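You operate a simulated robot arm through the tools that you are given. There is no shell and no other tool.

You run a simulated robot arm. Do the job below in one go: nothing can be reset, and whatever is moved stays where it is left.

TASK
Stir two scoops of soda into the cooker's water with the paddle.
Fine: use the green scoop and put it back, close the jar, stand the paddle in the grey cup; leave the controls.

It is judged by the outcome, as a careful person would: the job done as asked, and still so three seconds after it is handed in. It fails if anything else is knocked over, pushed out of place, dropped, spilled or broken.

THE ROBOT
A 7-joint arm with a two-finger parallel gripper, fixed in place. Base frame: the origin is at the foot of the arm, x ahead of it, y to its left, z up; the work surface is at about z = 800. Readings come in mm, degrees, newtons and seconds.
With the tool pointing down near the work surface it reaches from about 100 to 660 mm from the base axis. Its first joint turns from -66.0 to 66.0 degrees. Payload 1.57 kg.
The TCP is the grasp point between the finger pads, 30 mm short of the fingertips. In the tool frame z runs along the fingers and y along their closing line. Largest opening 80 mm; finger width 17, thickness 12; the body of the gripper, 40 by 82 mm, starts 80 mm behind the TCP.
Orientation is that of the tool frame in the base frame, as [roll, pitch, yaw] about the fixed x, y, z axes, in that order (R = Rz(yaw) Ry(pitch) Rx(roll)). With the fingers straight down and closing along the base's y, the tool's x points along the base's -x, its y along +y and its z along -z.

THE INTERFACE
- The arm moves only by the tool drive_tool. Its argument "motion" is one flat list of numbers, 6 for each row, row after row: the shift along the base's x, y, z in mm, then the turn, a rotation vector about the base's x, y, z in degrees. In form: [x, y, z, ax, ay, az, x, y, z, ax, ay, az, ...]. A call has 1 to 20 rows; each row shifts and turns the commanded pose from where the row before left it. "claw" is the gripper command, from -1 (shut) to 1 (fully open), values between in proportion, set as the call begins (left out, the last holds). A row lasts 0.2 s, in which the tool goes at most 50 mm and 8.6 degrees; a call with a longer step from one row to the next is refused whole, and so is a gripper value outside its range. Where a pose cannot be reached the arm comes as near as it can. A force on the tool above 60 N (or 10 N above the force at the start of the call, whichever is more), or a blocked arm, ends the call early, and 0.2 s more pass. The fingers move at their own pace (about 72 mm/s each) and stop on an object; they squeeze with about 43 N. The grip force told is the motor's: it shows also when the fingers shut on nothing. Time passes only in rows, and 0.2 s behind the last, so rows that do not move let the fingers close. The reply holds the time, the measured pose of the TCP, the force on the tool along the base axes, the opening and the grip force, in the units named above and with some noise, with the torque about the TCP (base axes, N m) and any sound that the robot's microphone picked up, and new pictures: "show" is both (left out), scene, wrist or none.
- Cameras (640 x 400 px; columns grow to the right, rows downward): "scene" is fixed at [58.6, 453.3, 1413.5]; the picture's right is [-0.57, -0.82, 0.00], its down [-0.59, 0.40, -0.70] and it looks along [0.58, -0.40, -0.71] (base axes); focal length 229 px, centre (320, 200). "wrist" rides on the gripper at [72, -7, -122] in the tool frame; the picture's right is [0.09, 1.00, 0.00], its down [-0.84, 0.08, -0.54] and it looks along [-0.54, 0.05, 0.84] (tool axes); focal length 238 px, centre (320, 200). There is no depth. A picture from a camera that has moved, and an enlarged one, comes with that camera's place and axes in the base frame and with its lens. The place of the scene camera against the robot may be out by one fixed shift of up to 12 mm in any direction.
- enlarge(camera, box): a new picture of the part [left, top, right, bottom] of that camera's present view, enlarged. No time passes.
- sign_off(): hands the job in; it is judged then, once.

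Nothing tells you positions but the pictures and the camera data. Unless the task says otherwise, let go and move clear before handing in.

The tools are called after "Call:" as name(argument=value, ...) on one line, values as JSON. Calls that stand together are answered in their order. drive_tool: Moves the arm, as the interface text tells. Its arguments: {"type":"object","properties":{"motion":{"type":"array","items":{"type":"number"}},"claw":{"type":"number"},"show":{"type":"string","enum":["both","scene","wrist","none"]}},"required":["motion"]} The other tools are called the same way: enlarge (camera, box) takes an enlarged picture of a part of a camera's view; sign_off () hands the job in.

At the start:

```text
t: 0.0
eef_pos: [243.8, 301.9, 1239.2]
tcp_rot: [179.9, -0.1, -180.0]
ft_force: [-0.7, 0.2, 0.0]
wrist_torque: [-0.03, -0.04, 0.0]
grip_width: 80.1
grip_force: 0.1
```

scene: 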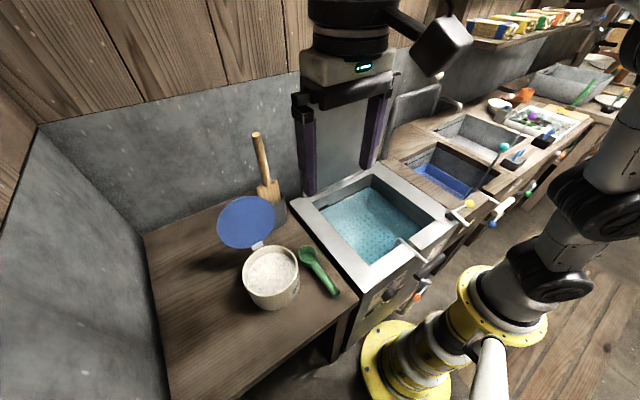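
wrist: 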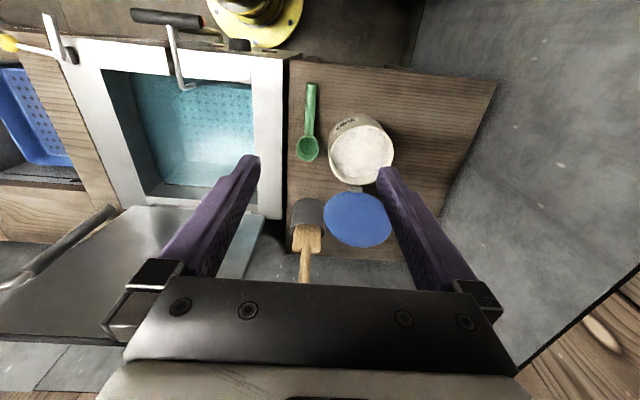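

I see a jar of white soda with an open blue lid, a green scoop lying beside it, a grey cup holding a wooden paddle, and the cooker's water basin. I'll look closer before I move.

Call:
enlarge(camera="scene", box=[200, 120, 360, 320])

Call:
enlarge(camera="scene", box=[280, 140, 500, 320])

Call:
enlarge(camera="wrist", box=[270, 70, 430, 270])

Call:
enlarge(camera="wrist", box=[0, 0, 300, 230])

```text
2.00 times, centred on (280, 220) of scene
camera zoom: at [58.6, 453.3, 1413.5], right [-0.57, -0.82, 0.0], down [-0.59, 0.4, -0.7], along [0.58, -0.4, -0.71], focal length 457 px, centre (400, 160)
```

zoom: 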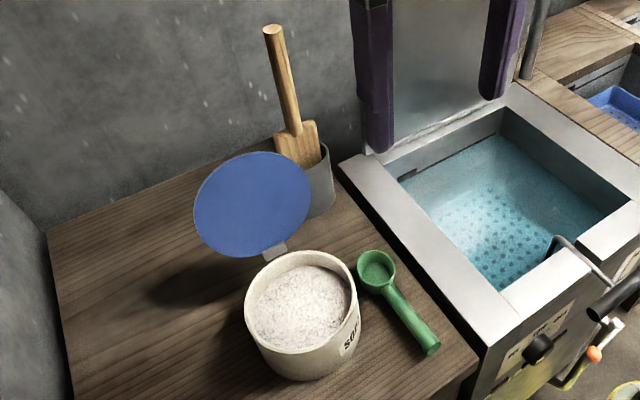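

```text
2.22 times, centred on (390, 230) of scene
camera zoom: at [58.6, 453.3, 1413.5], right [-0.57, -0.82, 0.0], down [-0.59, 0.4, -0.7], along [0.58, -0.4, -0.71], focal length 508 px, centre (164, 133)
```

zoom: 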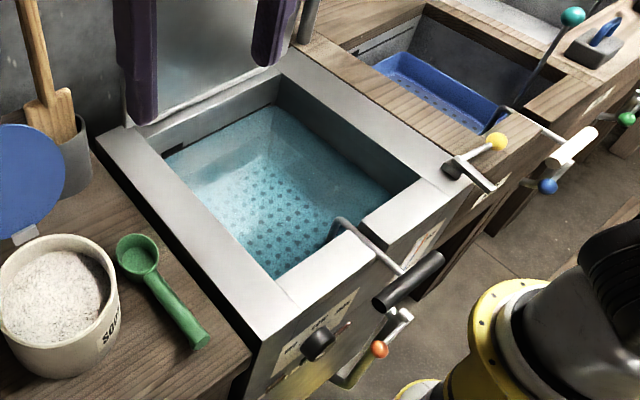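

```text
2.00 times, centred on (350, 170) of wrist
camera zoom: at [170.8, 295.1, 1360.9], right [-0.09, 1.0, 0.0], down [0.84, 0.08, 0.54], along [0.54, 0.05, -0.84], focal length 477 px, centre (260, 260)
```

zoom: 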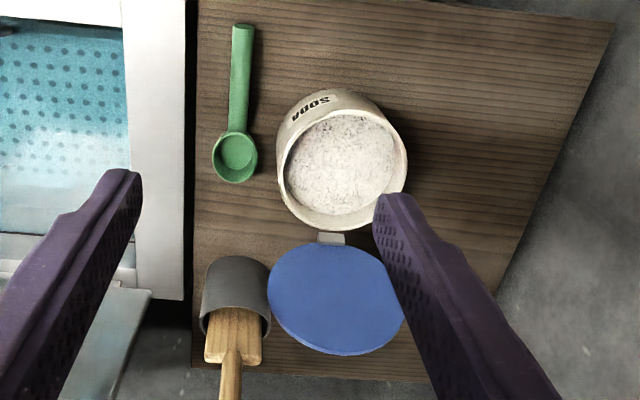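

```text
1.74 times, centred on (150, 115) of wrist
camera zoom: at [170.8, 295.1, 1360.9], right [-0.09, 1.0, 0.0], down [0.84, 0.08, 0.54], along [0.54, 0.05, -0.84], focal length 414 px, centre (616, 348)
```

zoom: 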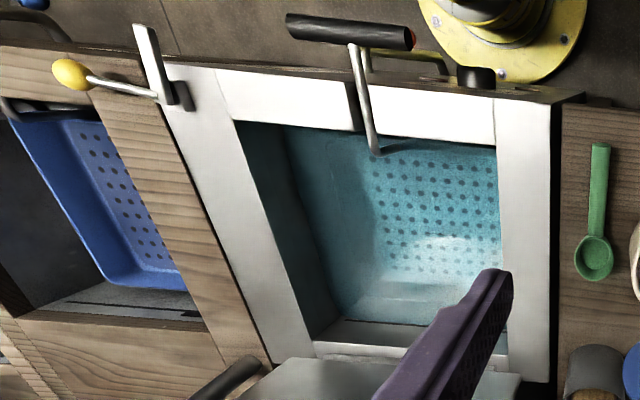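

The scoop lies along x, with its bowl near (378, 284) and its handle end near (240, 283). The jar is centred near (360, 407) with its rim at about z = 860, and the paddle cup is near (571, 298). I'll move down above the scoop handle for a closer look.

Call:
drive_tool(motion=[4, -2.4, -36, 0, 0, 0, 4, -2.4, -36, 0, 0, 0, 4, -2.4, -36, 0, 0, 0, 4, -2.4, -36, 0, 0, 0, 4, -2.4, -36, 0, 0, 0, 4, -2.4, -36, 0, 0, 0, 4, -2.4, -36, 0, 0, 0, 0, 0, 0, 0, 0, 0], claw=0.25)

```text
t: 1.8
eef_pos: [271.3, 285.1, 988.3]
tcp_rot: [180.0, 0.0, -180.0]
ft_force: [-0.2, -0.2, 0.1]
wrist_torque: [0.03, -0.03, 0.01]
grip_width: 50.0
grip_force: 0.0
camera wrist: at [198.2, 278.5, 1108.6], right [-0.09, 1.0, 0.0], down [0.84, 0.08, 0.54], along [0.54, 0.05, -0.84], focal length 238 px, centre (320, 200)
```

scene: 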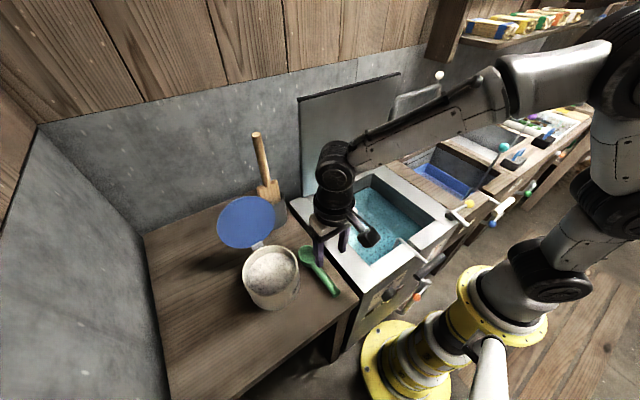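
wrist: 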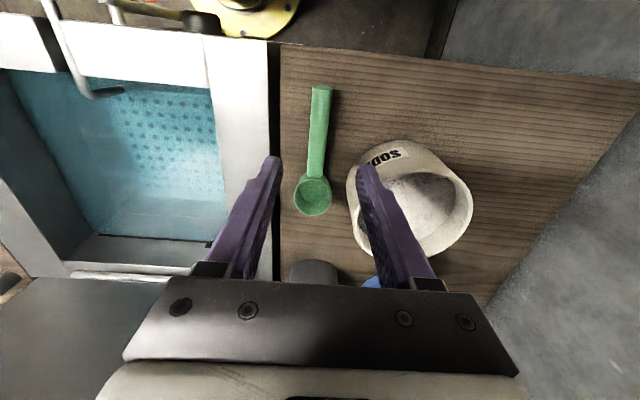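

Call:
enlarge(camera="wrist", box=[270, 70, 390, 230])

Call:
enlarge(camera="wrist", box=[340, 110, 500, 300])

Call:
enlarge(camera="scene", box=[220, 220, 360, 320])

```text
2.50 times, centred on (330, 150) of wrist
camera zoom: at [198.2, 278.5, 1108.6], right [-0.09, 1.0, 0.0], down [0.84, 0.08, 0.54], along [0.54, 0.05, -0.84], focal length 596 px, centre (295, 325)
```

zoom: 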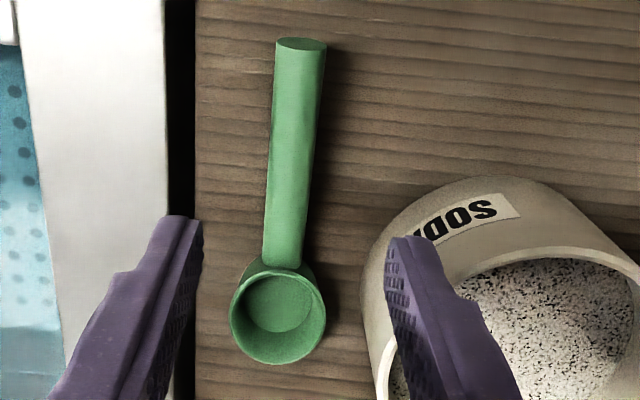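

```text
2.11 times, centred on (420, 205) of wrist
camera zoom: at [198.2, 278.5, 1108.6], right [-0.09, 1.0, 0.0], down [0.84, 0.08, 0.54], along [0.54, 0.05, -0.84], focal length 502 px, centre (110, 190)
```

zoom: 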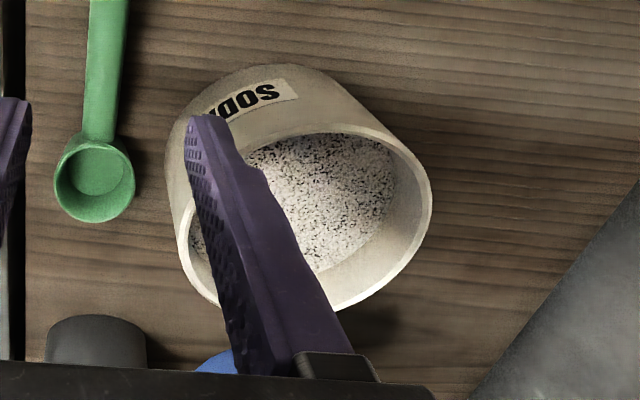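

```text
4.00 times, centred on (290, 270) of scene
camera zoom: at [58.6, 453.3, 1413.5], right [-0.57, -0.82, 0.0], down [-0.59, 0.4, -0.7], along [0.58, -0.4, -0.71], focal length 915 px, centre (440, -80)
```

zoom: 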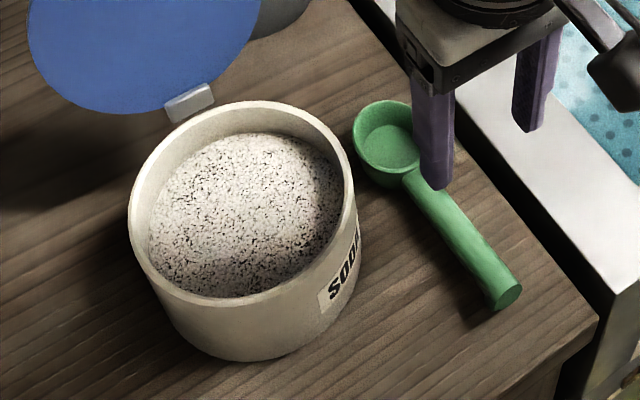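

The handle is parallel to x at y ≈ 283 and about 22 mm thick. I'll go straight down over it at x ≈ 268 and check before closing.

Call:
drive_tool(motion=[-1, -0.5, -40, 0, 0, 0, -1, -0.5, -40, 0, 0, 0, -1, -0.5, -35, 0, 0, 0, 0, -0.5, -20, 0, 0, 0, 0, 0, -14, 0, 0, 0, 0, 0, 0, 0, 0, 0], claw=0.25)

```text
t: 3.2
eef_pos: [268.9, 283.2, 839.4]
tcp_rot: [179.9, 0.0, 180.0]
ft_force: [-0.1, 0.4, -0.5]
wrist_torque: [0.03, -0.01, 0.01]
grip_width: 50.2
grip_force: 0.1
camera wrist: at [196.1, 276.6, 960.0], right [-0.09, 1.0, 0.0], down [0.84, 0.08, 0.54], along [0.54, 0.05, -0.84], focal length 238 px, centre (320, 200)
```

scene: 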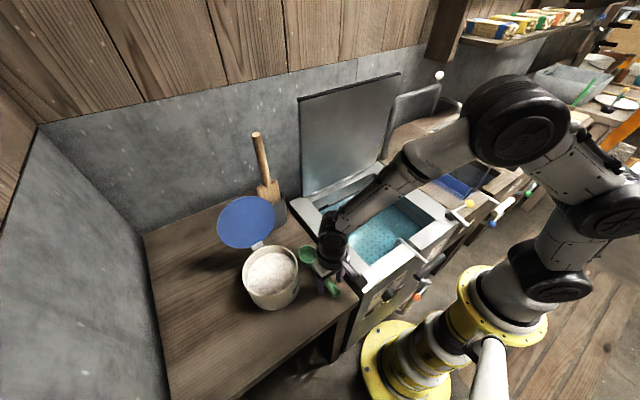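
wrist: 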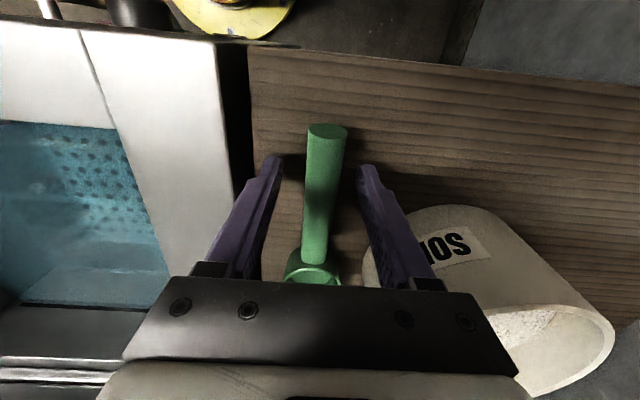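

Call:
drive_tool(motion=[0, 0, -5, 0, 0, 0, 0, 0, 0, 0, 0, 0], claw=0.25, show="none")

Call:
drive_tool(motion=[0, 0, 0, 0, 0, 0, 0, 0, 0, 0, 0, 0, 0, 0, 0, 0, 0, 0], claw=-1)

```text
t: 3.8
eef_pos: [269.1, 283.2, 834.3]
tcp_rot: [180.0, 0.1, 180.0]
ft_force: [-0.5, -0.7, -0.3]
wrist_torque: [0.02, 0.01, -0.01]
grip_width: 50.0
grip_force: 0.0
```

```text
t: 4.6
eef_pos: [268.7, 282.5, 833.9]
tcp_rot: [180.0, 0.0, 179.9]
ft_force: [0.6, -0.1, 0.5]
wrist_torque: [0.02, 0.0, -0.01]
grip_width: 20.9
grip_force: 34.3
camera wrist: at [196.1, 276.6, 955.3], right [-0.09, 1.0, 0.0], down [0.84, 0.08, 0.54], along [0.54, 0.05, -0.84], focal length 238 px, centre (320, 200)
```

scene: 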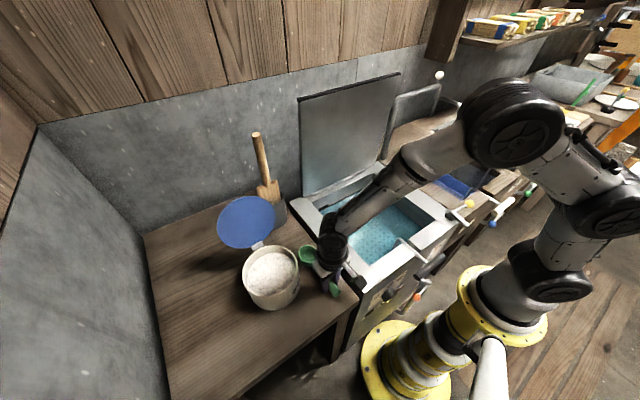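
wrist: 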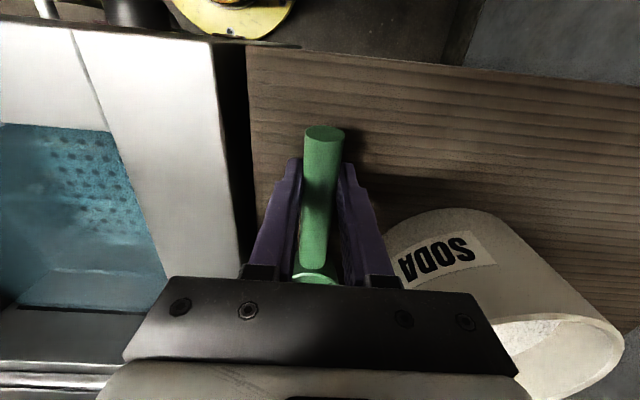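

The handle is gripped at a width of about 21 mm. I'll lift the scoop clear and check that it's secure.

Call:
drive_tool(motion=[0, 0, 10, 0, 0, 0, 0, 0, 30, 0, 0, 0, 0, 0, 40, 0, 0, 0, 0, 0, 40, 0, 0, 0, 0, 0, 40, 0, 0, 0, 0, 0, 20, 0, 0, 0, 0, 0, 0, 0, 0, 0], claw=-1)

```text
t: 6.2
eef_pos: [270.0, 282.9, 1013.6]
tcp_rot: [180.0, 0.0, 180.0]
ft_force: [0.3, 0.1, -1.1]
wrist_torque: [0.01, 0.01, -0.01]
grip_width: 20.6
grip_force: 34.2
camera wrist: at [196.2, 276.2, 1135.4], right [-0.09, 1.0, 0.0], down [0.84, 0.08, 0.54], along [0.54, 0.05, -0.84], focal length 238 px, centre (320, 200)
```

scene: 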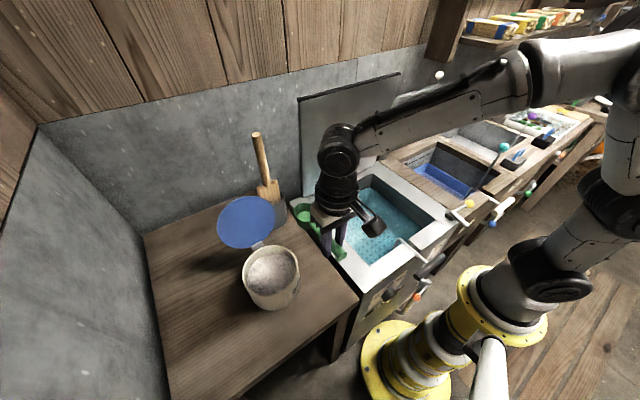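
wrist: 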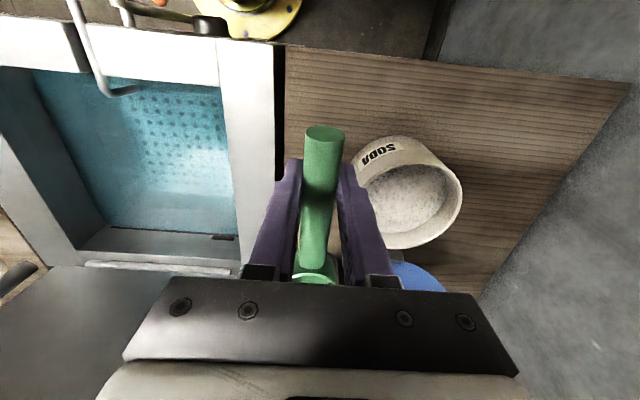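

Call:
enlarge(camera="wrist", box=[340, 120, 480, 270])

Call:
enlarge(camera="scene", box=[200, 180, 370, 320])

```text
2.67 times, centred on (410, 195) of wrist
camera zoom: at [196.2, 276.2, 1135.4], right [-0.09, 1.0, 0.0], down [0.84, 0.08, 0.54], along [0.54, 0.05, -0.84], focal length 636 px, centre (80, 213)
```

zoom: 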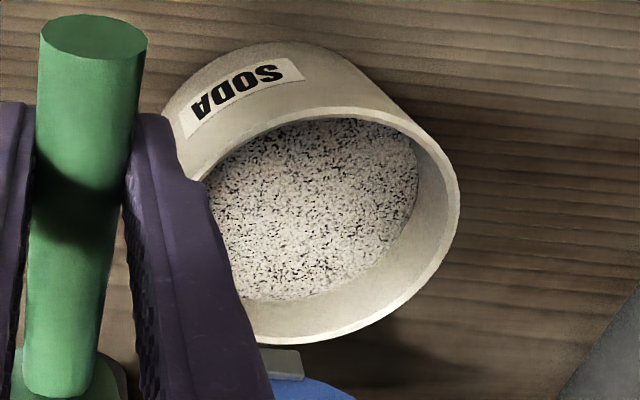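

```text
2.86 times, centred on (285, 250) of scene
camera zoom: at [58.6, 453.3, 1413.5], right [-0.57, -0.82, 0.0], down [-0.59, 0.4, -0.7], along [0.58, -0.4, -0.71], focal length 654 px, centre (420, 57)
```

zoom: 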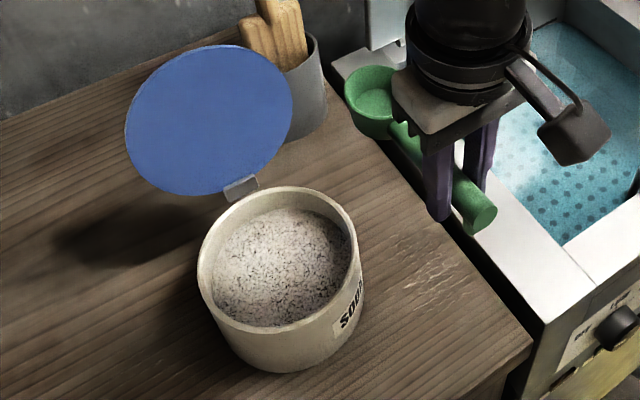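

The scoop is secure. Before loading it, I'll test the pour pose over the basin with the scoop empty, rolling about the handle axis so the bowl inverts.

Call:
drive_tool(motion=[12.5, -43, 0, 0, 0, 0, 12.5, -43, 0, 0, 0, 0, 12.5, -43, -10, 0, 0, 0, 12.5, -43, -20, 0, 0, 0, 0, 0, -10, 0, 0, 0, 0, 0, 0, 8, 0, 0, 0, 0, 0, 8, 0, 0, 0, 0, 0, 8, 0, 0, 0, 0, 0, 8, 0, 0, 0, 0, 0, 8, 0, 0, 0, 0, 0, 8, 0, 0, 0, 0, 0, 8, 0, 0, 0, 0, 0, 8, 0, 0], claw=-1)

```text
t: 9.0
eef_pos: [318.7, 110.6, 974.3]
tcp_rot: [115.8, 0.2, 179.9]
ft_force: [0.4, 0.5, -0.3]
wrist_torque: [-0.03, 0.02, 0.01]
grip_width: 20.5
grip_force: 34.2
camera wrist: at [245.8, -1.8, 1020.5], right [-0.09, 0.43, 0.9], down [0.84, -0.45, 0.31], along [0.54, 0.78, -0.32], focal length 238 px, centre (320, 200)
```

scene: 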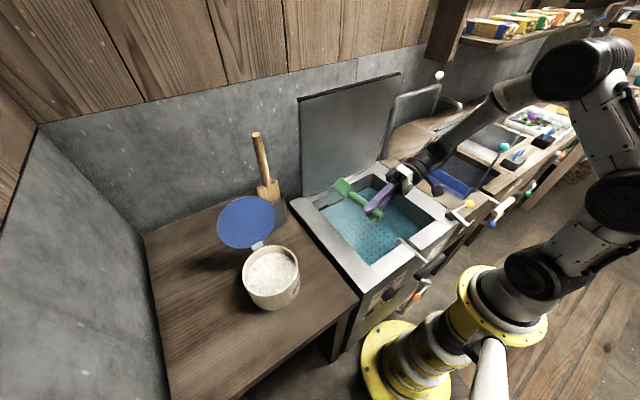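
wrist: 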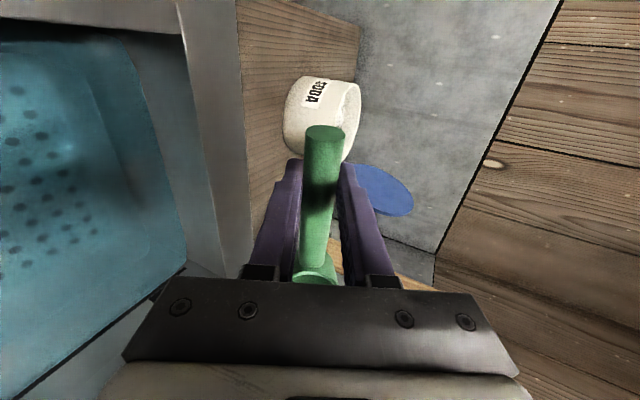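

Call:
drive_tool(motion=[0, 0, 0, 8, 0, 0, 0, 0, 0, 8, 0, 0, 0, 0, 0, 8, 0, 0, 0, 0, 0, 8, 0, 0, 0, 0, 0, 8, 0, 0, 0, 0, 0, 8, 0, 0, 0, 0, 0, 8, 0, 0], claw=-1)

```text
t: 10.6
eef_pos: [324.9, 108.9, 976.6]
tcp_rot: [64.9, -0.1, -179.8]
ft_force: [0.3, 0.2, -1.9]
wrist_torque: [0.02, 0.03, -0.01]
grip_width: 20.4
grip_force: 34.0
out of reach, approached as far as the arm can: row 7
camera wrist: at [252.1, 0.2, 918.3], right [-0.09, -0.42, 0.9], down [0.84, -0.52, -0.16], along [0.54, 0.74, 0.4], focal length 238 px, centre (320, 200)
```

scene: 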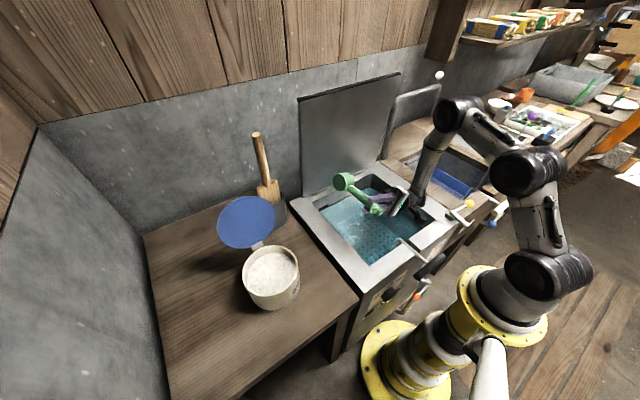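
wrist: 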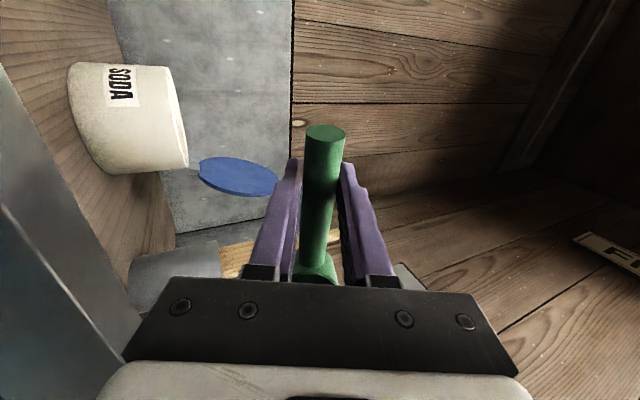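

Rolling to about 115° is reachable, which is enough to empty the bowl. I'll roll back to level and return toward the jar.

Call:
drive_tool(motion=[0, 0, 0, -8, 0, 0, 0, 0, 0, -8, 0, 0, 0, 0, 0, -8, 0, 0, 0, 0, 0, -8, 0, 0, 0, 0, 0, -8, 0, 0, 0, 0, 0, -8, 0, 0, 0, 0, 0, -8, 0, 0, 0, 0, 0, -8, 0, 0, 0, 0, 0, -8, 0, 0, 0, 0, 0, -8, 0, 0, 0, 0, 0, -8, 0, 0, 0, 0, 0, -8, 0, 0, 0, 0, 0, -8, 0, 0, 0, 0, 0, -8, 0, 0, 0, 0, 0, 0, 0, 0], claw=-1)

```text
t: 13.8
eef_pos: [326.0, 106.7, 976.6]
tcp_rot: [177.2, 0.0, 179.9]
ft_force: [0.1, -0.2, -0.6]
wrist_torque: [0.01, 0.02, 0.02]
grip_width: 20.6
grip_force: 34.4
camera wrist: at [252.7, 95.2, 1097.5], right [-0.09, 0.99, 0.05], down [0.84, 0.05, 0.54], along [0.54, 0.09, -0.84], focal length 238 px, centre (320, 200)
```

scene: 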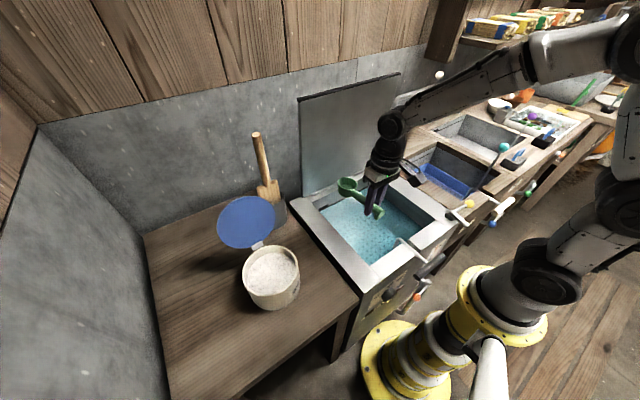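
wrist: 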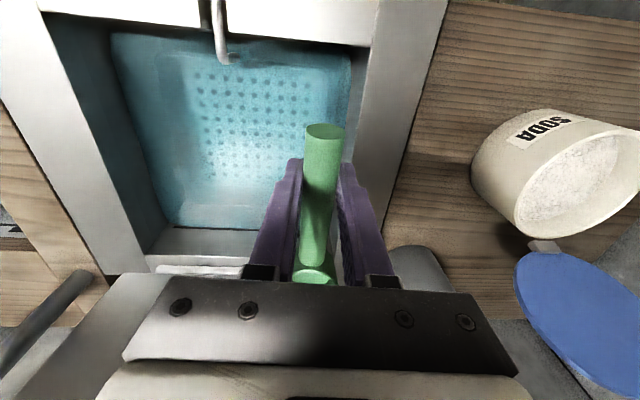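

The pour pose works. Next I'll carry the scoop to the jar, yawing so it points radially outward and stays clear of the lid. I'll hover over the soda to check alignment.

Call:
drive_tool(motion=[0, 0, 5, -2.8, 0, 0, -6.6, 30.5, 3, 0, 0, 6.86, -6.6, 30.5, 3, 0, 0, 6.86, -6.6, 30.5, 3, 0, 0, 6.86, -6.6, 30.5, 3, 0, 0, 6.86, -6.6, 30.5, 3, 0, 0, 6.86, -6.6, 30.5, 3, 0, 0, 6.86, -6.6, 30.5, 0, 0, 0, 6.86, 0, 0, 0, 0, 0, 0], claw=-1)

```text
t: 15.8
eef_pos: [278.4, 322.1, 999.7]
tcp_rot: [179.8, -0.2, -131.9]
ft_force: [-0.2, 0.6, -1.2]
wrist_torque: [0.0, 0.0, 0.02]
grip_width: 20.6
grip_force: 34.0
camera wrist: at [235.0, 263.7, 1120.6], right [-0.8, 0.6, 0.0], down [0.5, 0.67, 0.54], along [0.32, 0.43, -0.84], focal length 238 px, centre (320, 200)
```

scene: 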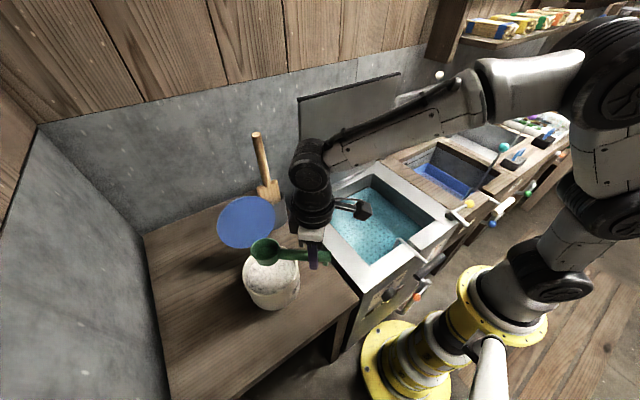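
wrist: 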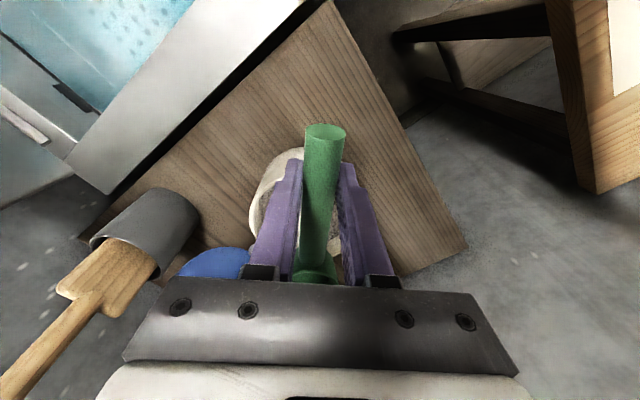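

Call:
enlarge(camera="scene", box=[205, 180, 345, 320])

Call:
enlarge(camera="wrist", box=[220, 100, 400, 290])

```text
2.86 times, centred on (275, 250) of scene
camera zoom: at [58.6, 453.3, 1413.5], right [-0.57, -0.82, 0.0], down [-0.59, 0.4, -0.7], along [0.58, -0.4, -0.71], focal length 654 px, centre (449, 57)
```

zoom: 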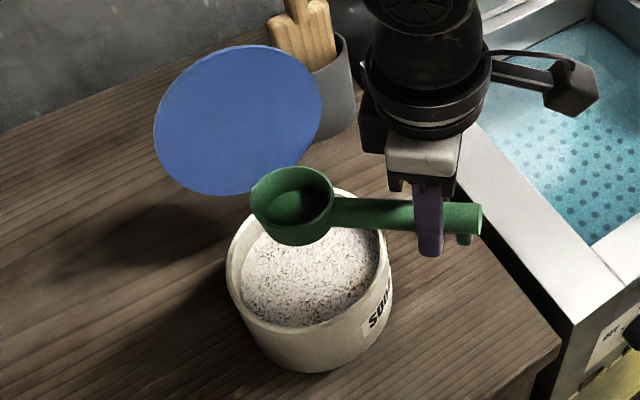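

```text
2.11 times, centred on (310, 195) of wrist
camera zoom: at [235.0, 263.7, 1120.6], right [-0.8, 0.6, 0.0], down [0.5, 0.67, 0.54], along [0.32, 0.43, -0.84], focal length 502 px, centre (341, 210)
```

zoom: 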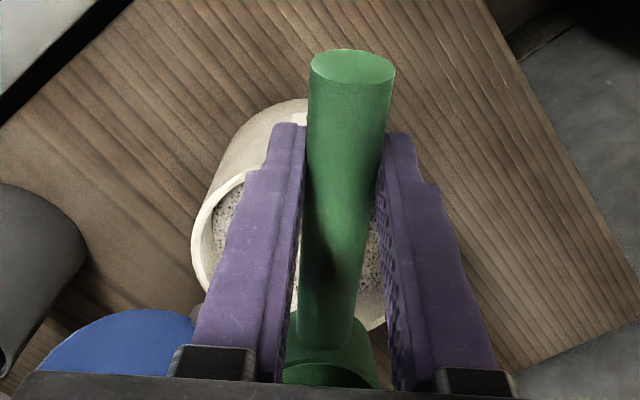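

The scoop is over the jar, which I place at about (355, 401) with its rim near z = 880. I'll tilt the bowl down about 50° while hovering, to check reach and clearance.

Call:
drive_tool(motion=[5.9, 5.6, 2, -6.19, 5.57, 0, 5.9, 5.6, 2, -6.19, 5.57, 0, 5.9, 5.6, 2, -6.19, 5.57, 0, 5.9, 5.6, 2, -6.19, 5.57, 0, 5.9, 5.6, 2, -6.19, 5.57, 0, 5.9, 5.6, 0, -6.19, 5.57, 0, 0, 0, 0, 0, 0, 0], claw=-1)

```text
t: 17.4
eef_pos: [292.3, 331.8, 993.7]
tcp_rot: [180.0, -44.6, -132.1]
ft_force: [0.3, -0.5, -0.8]
wrist_torque: [-0.02, -0.03, -0.03]
grip_width: 20.6
grip_force: 34.3
out of reach, approached as far as the arm can: row 5, 6
camera wrist: at [319.5, 351.8, 1129.6], right [-0.78, 0.62, 0.07], down [0.6, 0.78, -0.2], along [-0.18, -0.12, -0.98], focal length 238 px, centre (320, 200)
```

scene: 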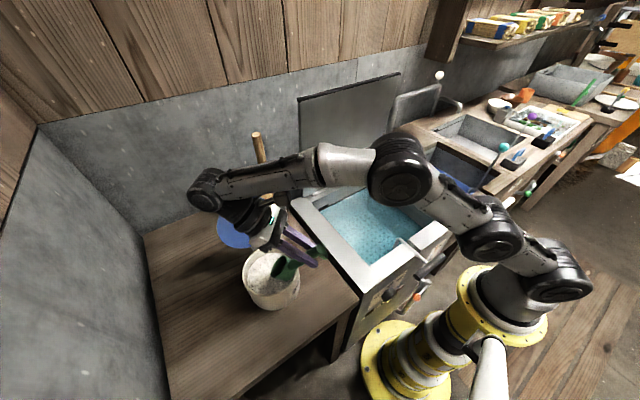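
wrist: 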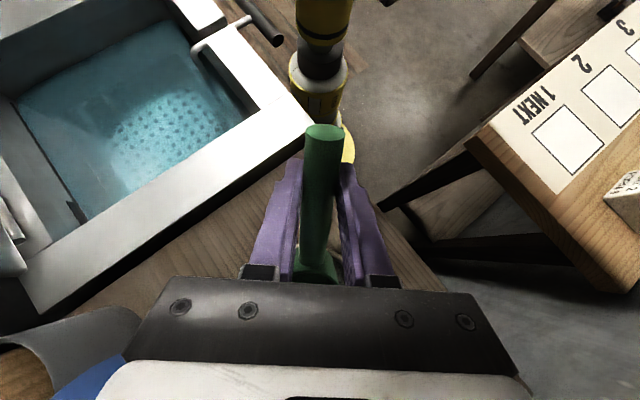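

The arm runs out of reach when it leans radially outward. I'll level the scoop again and approach the jar with the handle tangential (yaw about −45°), so the wrist leans to the side where it has reach.

Call:
drive_tool(motion=[-2, -2, 10, 6.19, -5.57, 0, -2, -2, 10, 6.19, -5.57, 0, -2, -2, 10, 6.19, -5.57, 0, 0, 0, 10, 6.19, -5.57, 0, 0, 0, 0, 6.19, -5.57, 0, 0, 0, 0, 2.16, -1.94, 0, -1, 13, 0, 0, 0, -8.45, -1, 13, 0, 0, 0, -8.45, -1, 13, 0, 0, 0, -8.45, -1, 13, 0, 0, 0, -8.45, -1, 13, 0, 0, 0, -8.45, 0, 13, 0, 0, 0, -8.45, 0, 13, 0, 0, 0, -8.45, 0, 13, 0, 0, 0, -8.45, 0, 13, 0, 0, 0, -8.45, 0, 13, 0, 0, 0, -8.45, 0, 13, 0, 0, 0, -8.45, 0, 0, 0, 0, 0, 0], claw=-1)

```text
t: 21.2
eef_pos: [279.5, 468.9, 1034.1]
tcp_rot: [179.8, 0.0, 134.9]
ft_force: [-0.2, -0.3, -1.3]
wrist_torque: [0.01, 0.04, 0.01]
grip_width: 20.3
grip_force: 34.7
camera wrist: at [224.4, 514.2, 1154.9], right [0.64, 0.77, 0.0], down [0.64, -0.54, 0.54], along [0.42, -0.34, -0.84], focal length 238 px, centre (320, 200)
```

scene: 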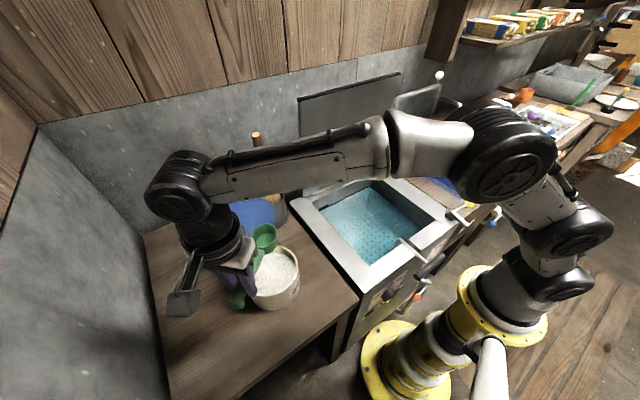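
wrist: 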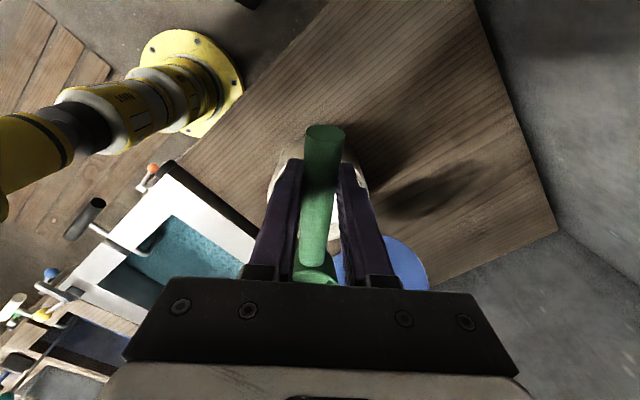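

Call:
drive_tool(motion=[5.3, -4.1, -3, 5.89, 5.89, 0, 5.3, -4.1, -5, 5.89, 5.89, 0, 5.3, -4.1, -5, 5.89, 5.89, 0, 5.3, -4.1, -5, 5.89, 5.89, 0, 5.3, -4.1, -6, 5.89, 5.89, 0, 5.5, -4.1, -8, 5.89, 5.89, 0, 0, 0, 0, 0, 0, 0], claw=-1)

```text
t: 22.8
eef_pos: [313.8, 444.1, 1002.3]
tcp_rot: [179.8, -50.1, 135.0]
ft_force: [-1.1, 0.2, -0.1]
wrist_torque: [0.0, 0.01, -0.01]
grip_width: 20.7
grip_force: 34.5
camera wrist: at [340.5, 405.0, 1134.1], right [0.66, 0.74, 0.07], down [0.73, -0.62, -0.29], along [-0.17, 0.25, -0.95], focal length 238 px, centre (320, 200)
```

scene: 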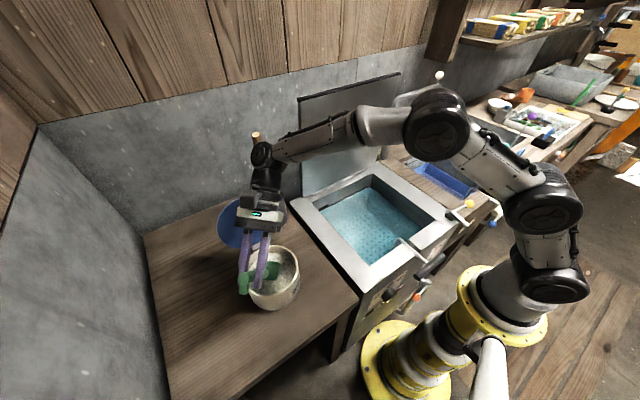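
wrist: 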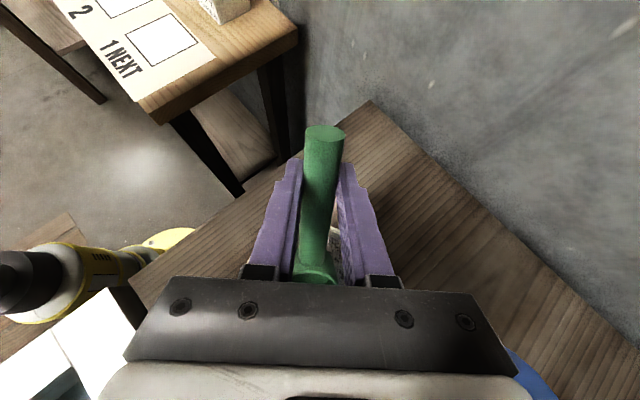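

Call:
enlarge(camera="scene", box=[200, 190, 340, 320])

```text
3.08 times, centred on (270, 255) of scene
camera zoom: at [58.6, 453.3, 1413.5], right [-0.57, -0.82, 0.0], down [-0.59, 0.4, -0.7], along [0.58, -0.4, -0.71], focal length 704 px, centre (474, 31)
```

zoom: 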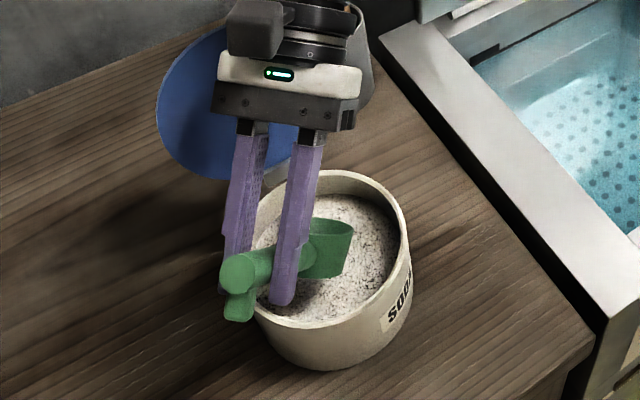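

The tilted pose is reachable and the bowl is lined up over the soda. Now I'll plunge slowly and watch the force.

Call:
drive_tool(motion=[0.4, -0.8, -25, 0, 0, 0, 0.4, -0.8, -16, 0, 0, 0, 0.3, -0.8, -14, 0, 0, 0, 0.3, -0.9, -10, 0, 0, 0], claw=-1, show="scene")

Call:
enlarge(camera="scene", box=[210, 210, 320, 320])

```text
t: 23.8
eef_pos: [313.9, 439.7, 936.5]
tcp_rot: [179.8, -50.1, 134.9]
ft_force: [0.7, 0.2, -0.2]
wrist_torque: [0.01, 0.02, -0.02]
grip_width: 20.4
grip_force: 33.9
```

scene: 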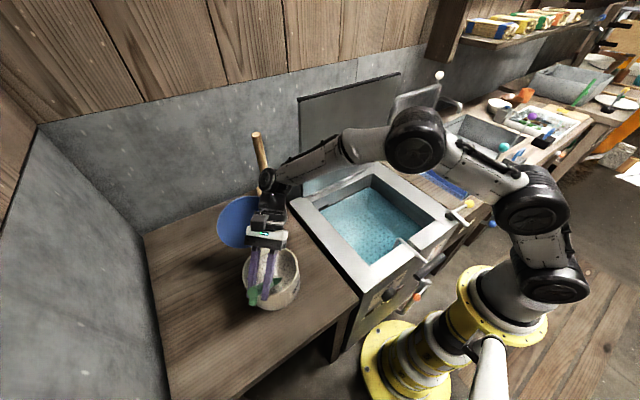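

```text
3.64 times, centred on (265, 265) of scene
camera zoom: at [58.6, 453.3, 1413.5], right [-0.57, -0.82, 0.0], down [-0.59, 0.4, -0.7], along [0.58, -0.4, -0.71], focal length 832 px, centre (520, -36)
```

zoom: 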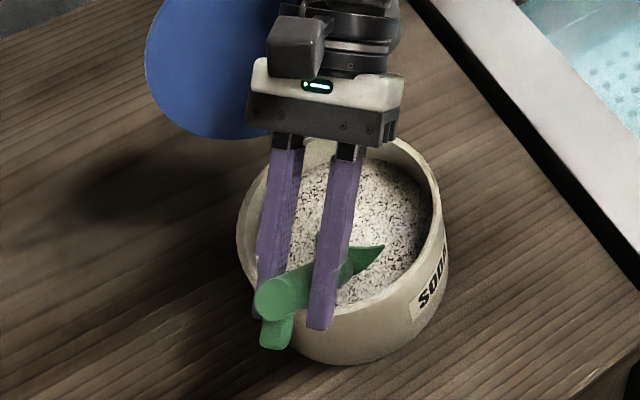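

Call:
drive_tool(motion=[1.3, -0.7, -5, -3.54, -3.54, 0, 1.3, -0.7, -5, -3.54, -3.54, 0, 1.3, -0.7, -5, -3.54, -3.54, 0, 0, 0, 0, 0, 0, 0], claw=-1, show="scene")

Call:
enlarge(camera="scene", box=[210, 210, 320, 320])

```text
t: 24.8
eef_pos: [318.7, 438.1, 922.8]
tcp_rot: [179.7, -34.8, 135.0]
ft_force: [-0.3, 0.0, -0.3]
wrist_torque: [0.02, -0.02, 0.01]
grip_width: 20.7
grip_force: 33.9
```

scene: 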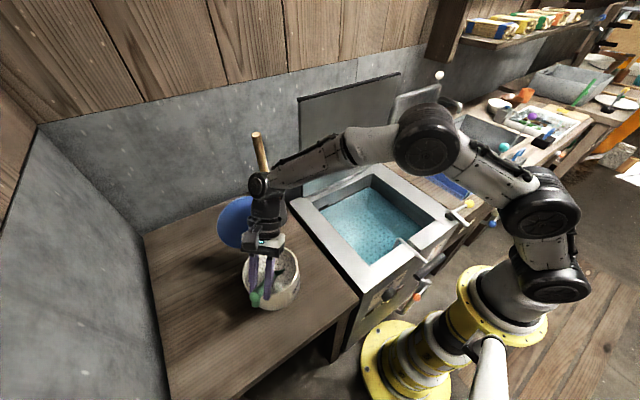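

```text
3.64 times, centred on (265, 265) of scene
camera zoom: at [58.6, 453.3, 1413.5], right [-0.57, -0.82, 0.0], down [-0.59, 0.4, -0.7], along [0.58, -0.4, -0.71], focal length 832 px, centre (520, -36)
```

zoom: 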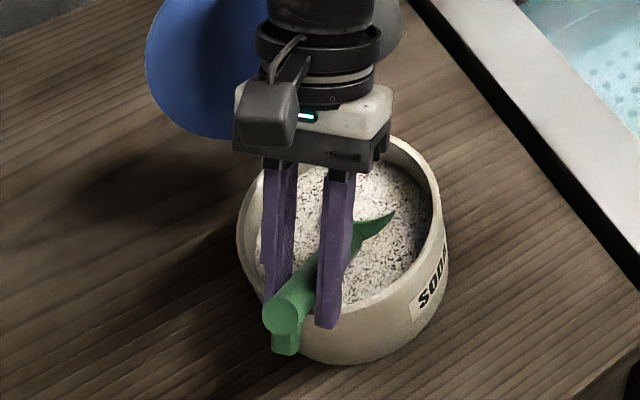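

Call:
drive_tool(motion=[-2.8, 2.8, 0, -3.54, -3.54, 0, -2.8, 2.8, 2, -3.54, -3.54, 0, -3, 3, 14, -3.54, -3.54, 0, -4, 4, 16, -3.54, -3.54, 0, -4, 4, 16, -3.54, -3.54, 0, -4, 4, 16, -3.54, -3.54, 0, -4, 4, 16, -3.54, -3.54, 0, 0, 0, 20, 0, 0, 0, 0, 0, 0, 0, 0, 0], claw=-1)

Call:
enlarge(camera="scene", box=[210, 200, 320, 310])

```text
t: 26.8
eef_pos: [293.8, 462.5, 1021.5]
tcp_rot: [179.8, 0.2, 135.0]
ft_force: [-0.6, -0.3, -0.9]
wrist_torque: [0.01, 0.02, -0.01]
grip_width: 20.7
grip_force: 34.4
camera wrist: at [236.8, 508.0, 1141.9], right [0.64, 0.77, 0.0], down [0.64, -0.54, 0.54], along [0.42, -0.35, -0.84], focal length 238 px, centre (320, 200)
```

scene: 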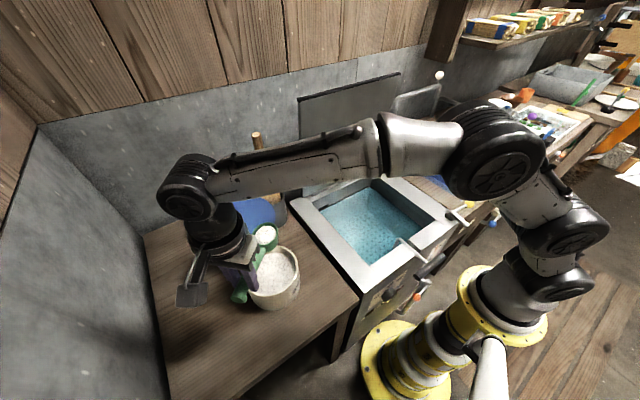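
wrist: 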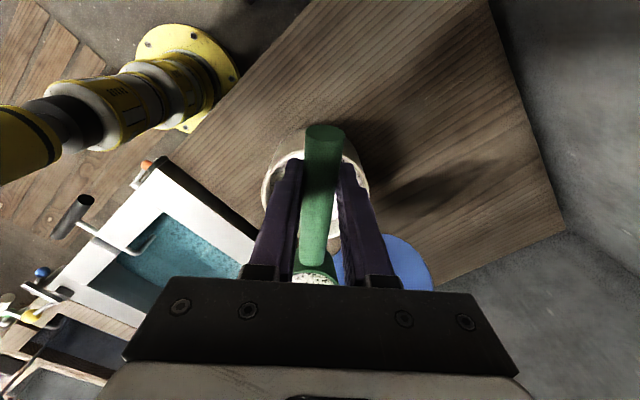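

```text
3.64 times, centred on (265, 255) of scene
camera zoom: at [58.6, 453.3, 1413.5], right [-0.57, -0.82, 0.0], down [-0.59, 0.4, -0.7], along [0.58, -0.4, -0.71], focal length 832 px, centre (520, 0)
```

zoom: 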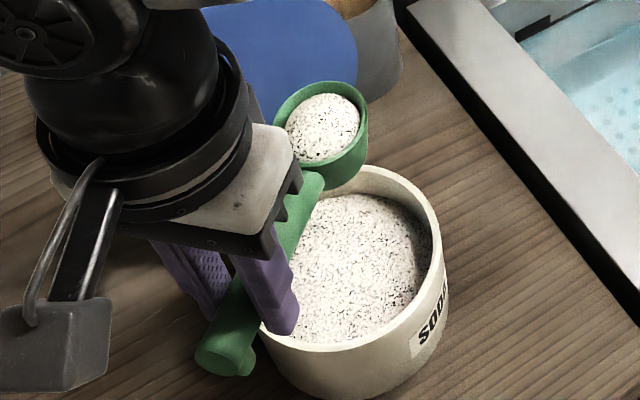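

The scoop came out full and heaped. I'll carry it level to the basin, yawing to point along −y so I can tip the bowl down over the water.

Call:
drive_tool(motion=[5, -14, 0, 0, 0, -2, 9, -26, 0, 0, 0, -4, 11, -32, -2, 0, 0, -5, 11, -32, -2, 0, 0, -5, 11, -32, -3, 0, 0, -5, 11, -32, -3, 0, 0, -5, 11, -32, -3, 0, 0, -5, 11, -32, -3, 0, 0, -5, 11, -32, -3, 0, 0, -4, 9, -22, -2, 0, 0, -3, 6, -14, 0, 0, 0, -2, 0, 0, 0, 0, 0, 0], claw=-1)

```text
t: 29.4
eef_pos: [398.4, 161.0, 1000.8]
tcp_rot: [179.7, 0.1, 90.1]
ft_force: [-0.4, -0.1, -0.3]
wrist_torque: [0.04, -0.01, -0.01]
grip_width: 20.6
grip_force: 34.4
camera wrist: at [391.4, 234.4, 1121.1], right [1.0, 0.09, 0.0], down [0.08, -0.84, 0.54], along [0.05, -0.54, -0.84], focal length 238 px, centre (320, 200)
```

scene: 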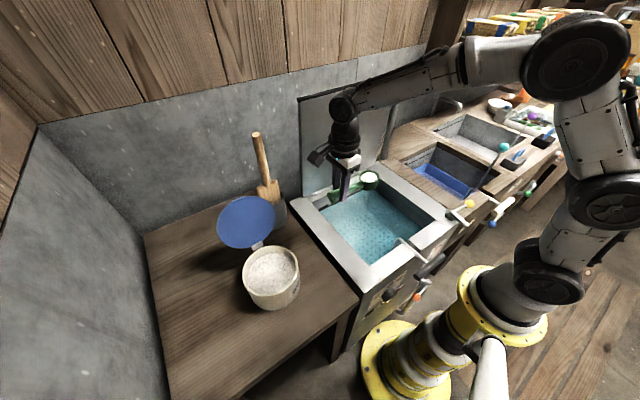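
wrist: 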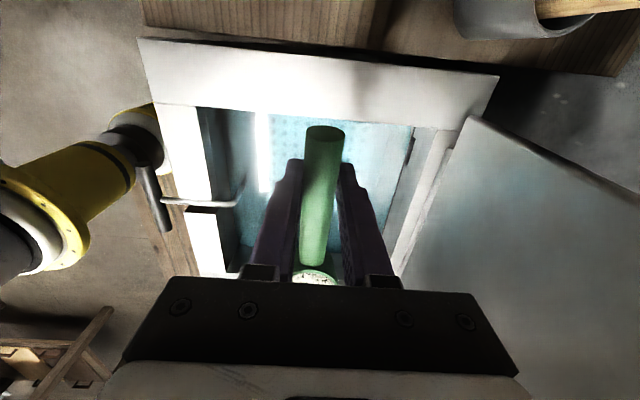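

Call:
drive_tool(motion=[0, -2, 0, 8.33, 0, 0, 0, -4, 0, 8.33, 0, 0, 0, -6.1, 0, 8.33, 0, 0, 0, -8, 0, 8.33, 0, 0, 0, -9.9, 0, 8.33, 0, 0, 0, -11.2, 0, 8.33, 0, 0, 0, -12.5, 0, 8.33, 0, 0, 0, -13.8, 0, 8.33, 0, 0, 0, -14.3, 0, 8.33, 0, 0, 0, -14.7, 0, 8.33, 0, 0, 0, -15, 0, 8.33, 0, 0, 0, -14.7, 0, 8.33, 0, 0, 0, 0, 0, 0, 0, 0, 0, 0, 0, 0, 0, 0], claw=-1)

Call:
enlarge(camera="scene", box=[290, 140, 470, 290])

```text
t: 32.4
eef_pos: [399.6, 35.7, 999.3]
tcp_rot: [-0.1, -80.0, -90.1]
ft_force: [0.0, -0.8, -0.1]
wrist_torque: [-0.01, 0.03, 0.0]
grip_width: 20.6
grip_force: 34.4
camera wrist: at [391.3, -96.4, 1048.9], right [1.0, -0.02, 0.09], down [0.08, -0.39, -0.92], along [0.05, 0.92, -0.39], focal length 238 px, centre (320, 200)
```

scene: 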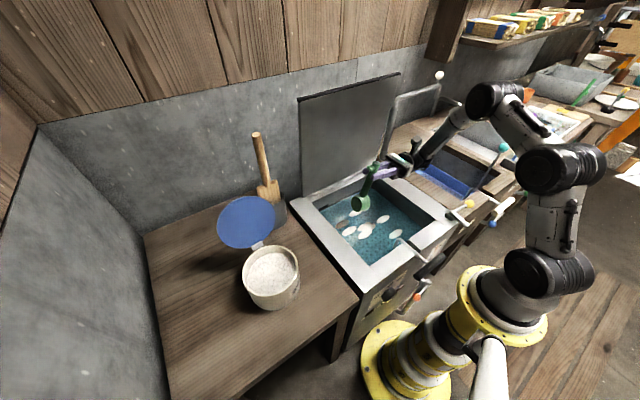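
wrist: 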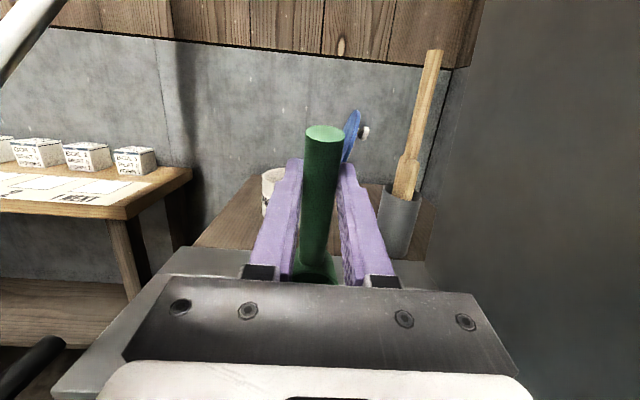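

```text
2.67 times, centred on (380, 215) of scene
camera zoom: at [58.6, 453.3, 1413.5], right [-0.57, -0.82, 0.0], down [-0.59, 0.4, -0.7], along [0.58, -0.4, -0.71], focal length 610 px, centre (160, 160)
```

zoom: 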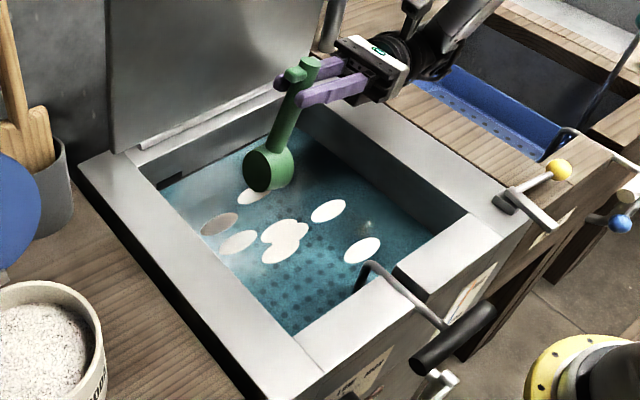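

White soda patches have landed on the water. I'll tip a little further so the bowl empties completely, then return it to level and check.

Call:
drive_tool(motion=[0, -4, 0, 6, 0, 0, 0, -4, 0, 6, 0, 0, 0, 0, 0, 0, 0, 0, 0, 4, 0, -6, 0, 0, 0, 4, 0, -6, 0, 0, 0, 14.7, 0, -8.33, 0, 0, 0, 15, 0, -8.33, 0, 0, 0, 14.7, 0, -8.33, 0, 0, 0, 14.3, 0, -8.33, 0, 0, 0, 13.8, 0, -8.33, 0, 0, 0, 12.5, 0, -8.33, 0, 0, 0, 11.2, 0, -8.33, 0, 0, 0, 9.9, 0, -8.33, 0, 0, 0, 8, 0, -8.33, 0, 0, 0, 6.1, 0, -8.33, 0, 0, 0, 4, 0, -8.33, 0, 0, 0, 2, 0, -8.33, 0, 0, 0, 0, 0, 0, 0, 0], claw=-1)

Call:
enlarge(camera="scene", box=[290, 140, 470, 290])

```text
t: 36.2
eef_pos: [365.8, 178.7, 990.4]
tcp_rot: [179.9, 0.2, 90.0]
ft_force: [0.1, -0.7, -0.7]
wrist_torque: [0.0, 0.01, -0.01]
grip_width: 20.7
grip_force: 34.4
out of reach, approached as far as the arm can: row 2
camera wrist: at [357.4, 251.8, 1112.2], right [1.0, 0.09, 0.0], down [0.08, -0.84, 0.54], along [0.05, -0.54, -0.84], focal length 238 px, centre (320, 200)
```

scene: 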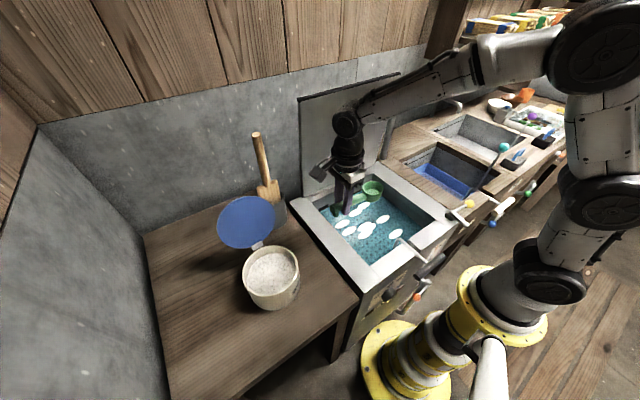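
wrist: 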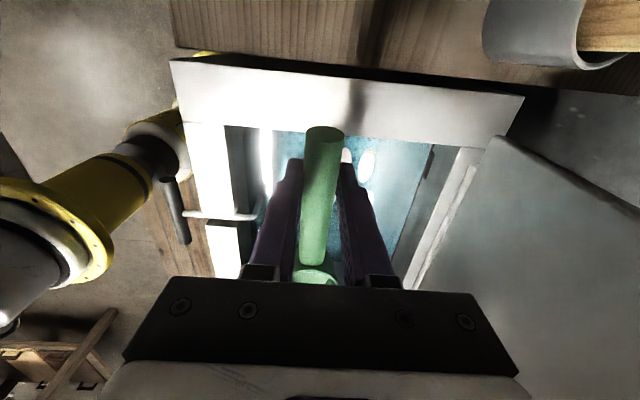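

```text
2.67 times, centred on (380, 215) of scene
camera zoom: at [58.6, 453.3, 1413.5], right [-0.57, -0.82, 0.0], down [-0.59, 0.4, -0.7], along [0.58, -0.4, -0.71], focal length 610 px, centre (160, 160)
```

zoom: 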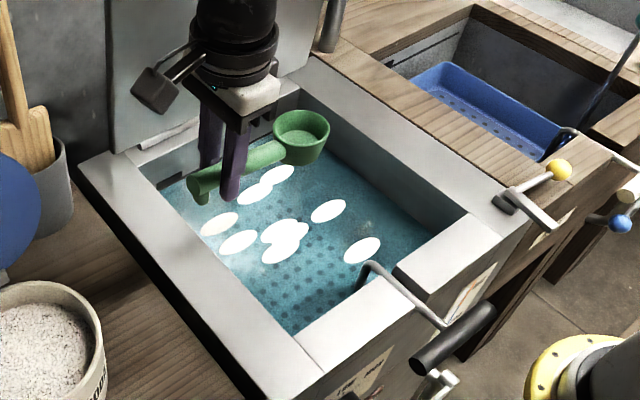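

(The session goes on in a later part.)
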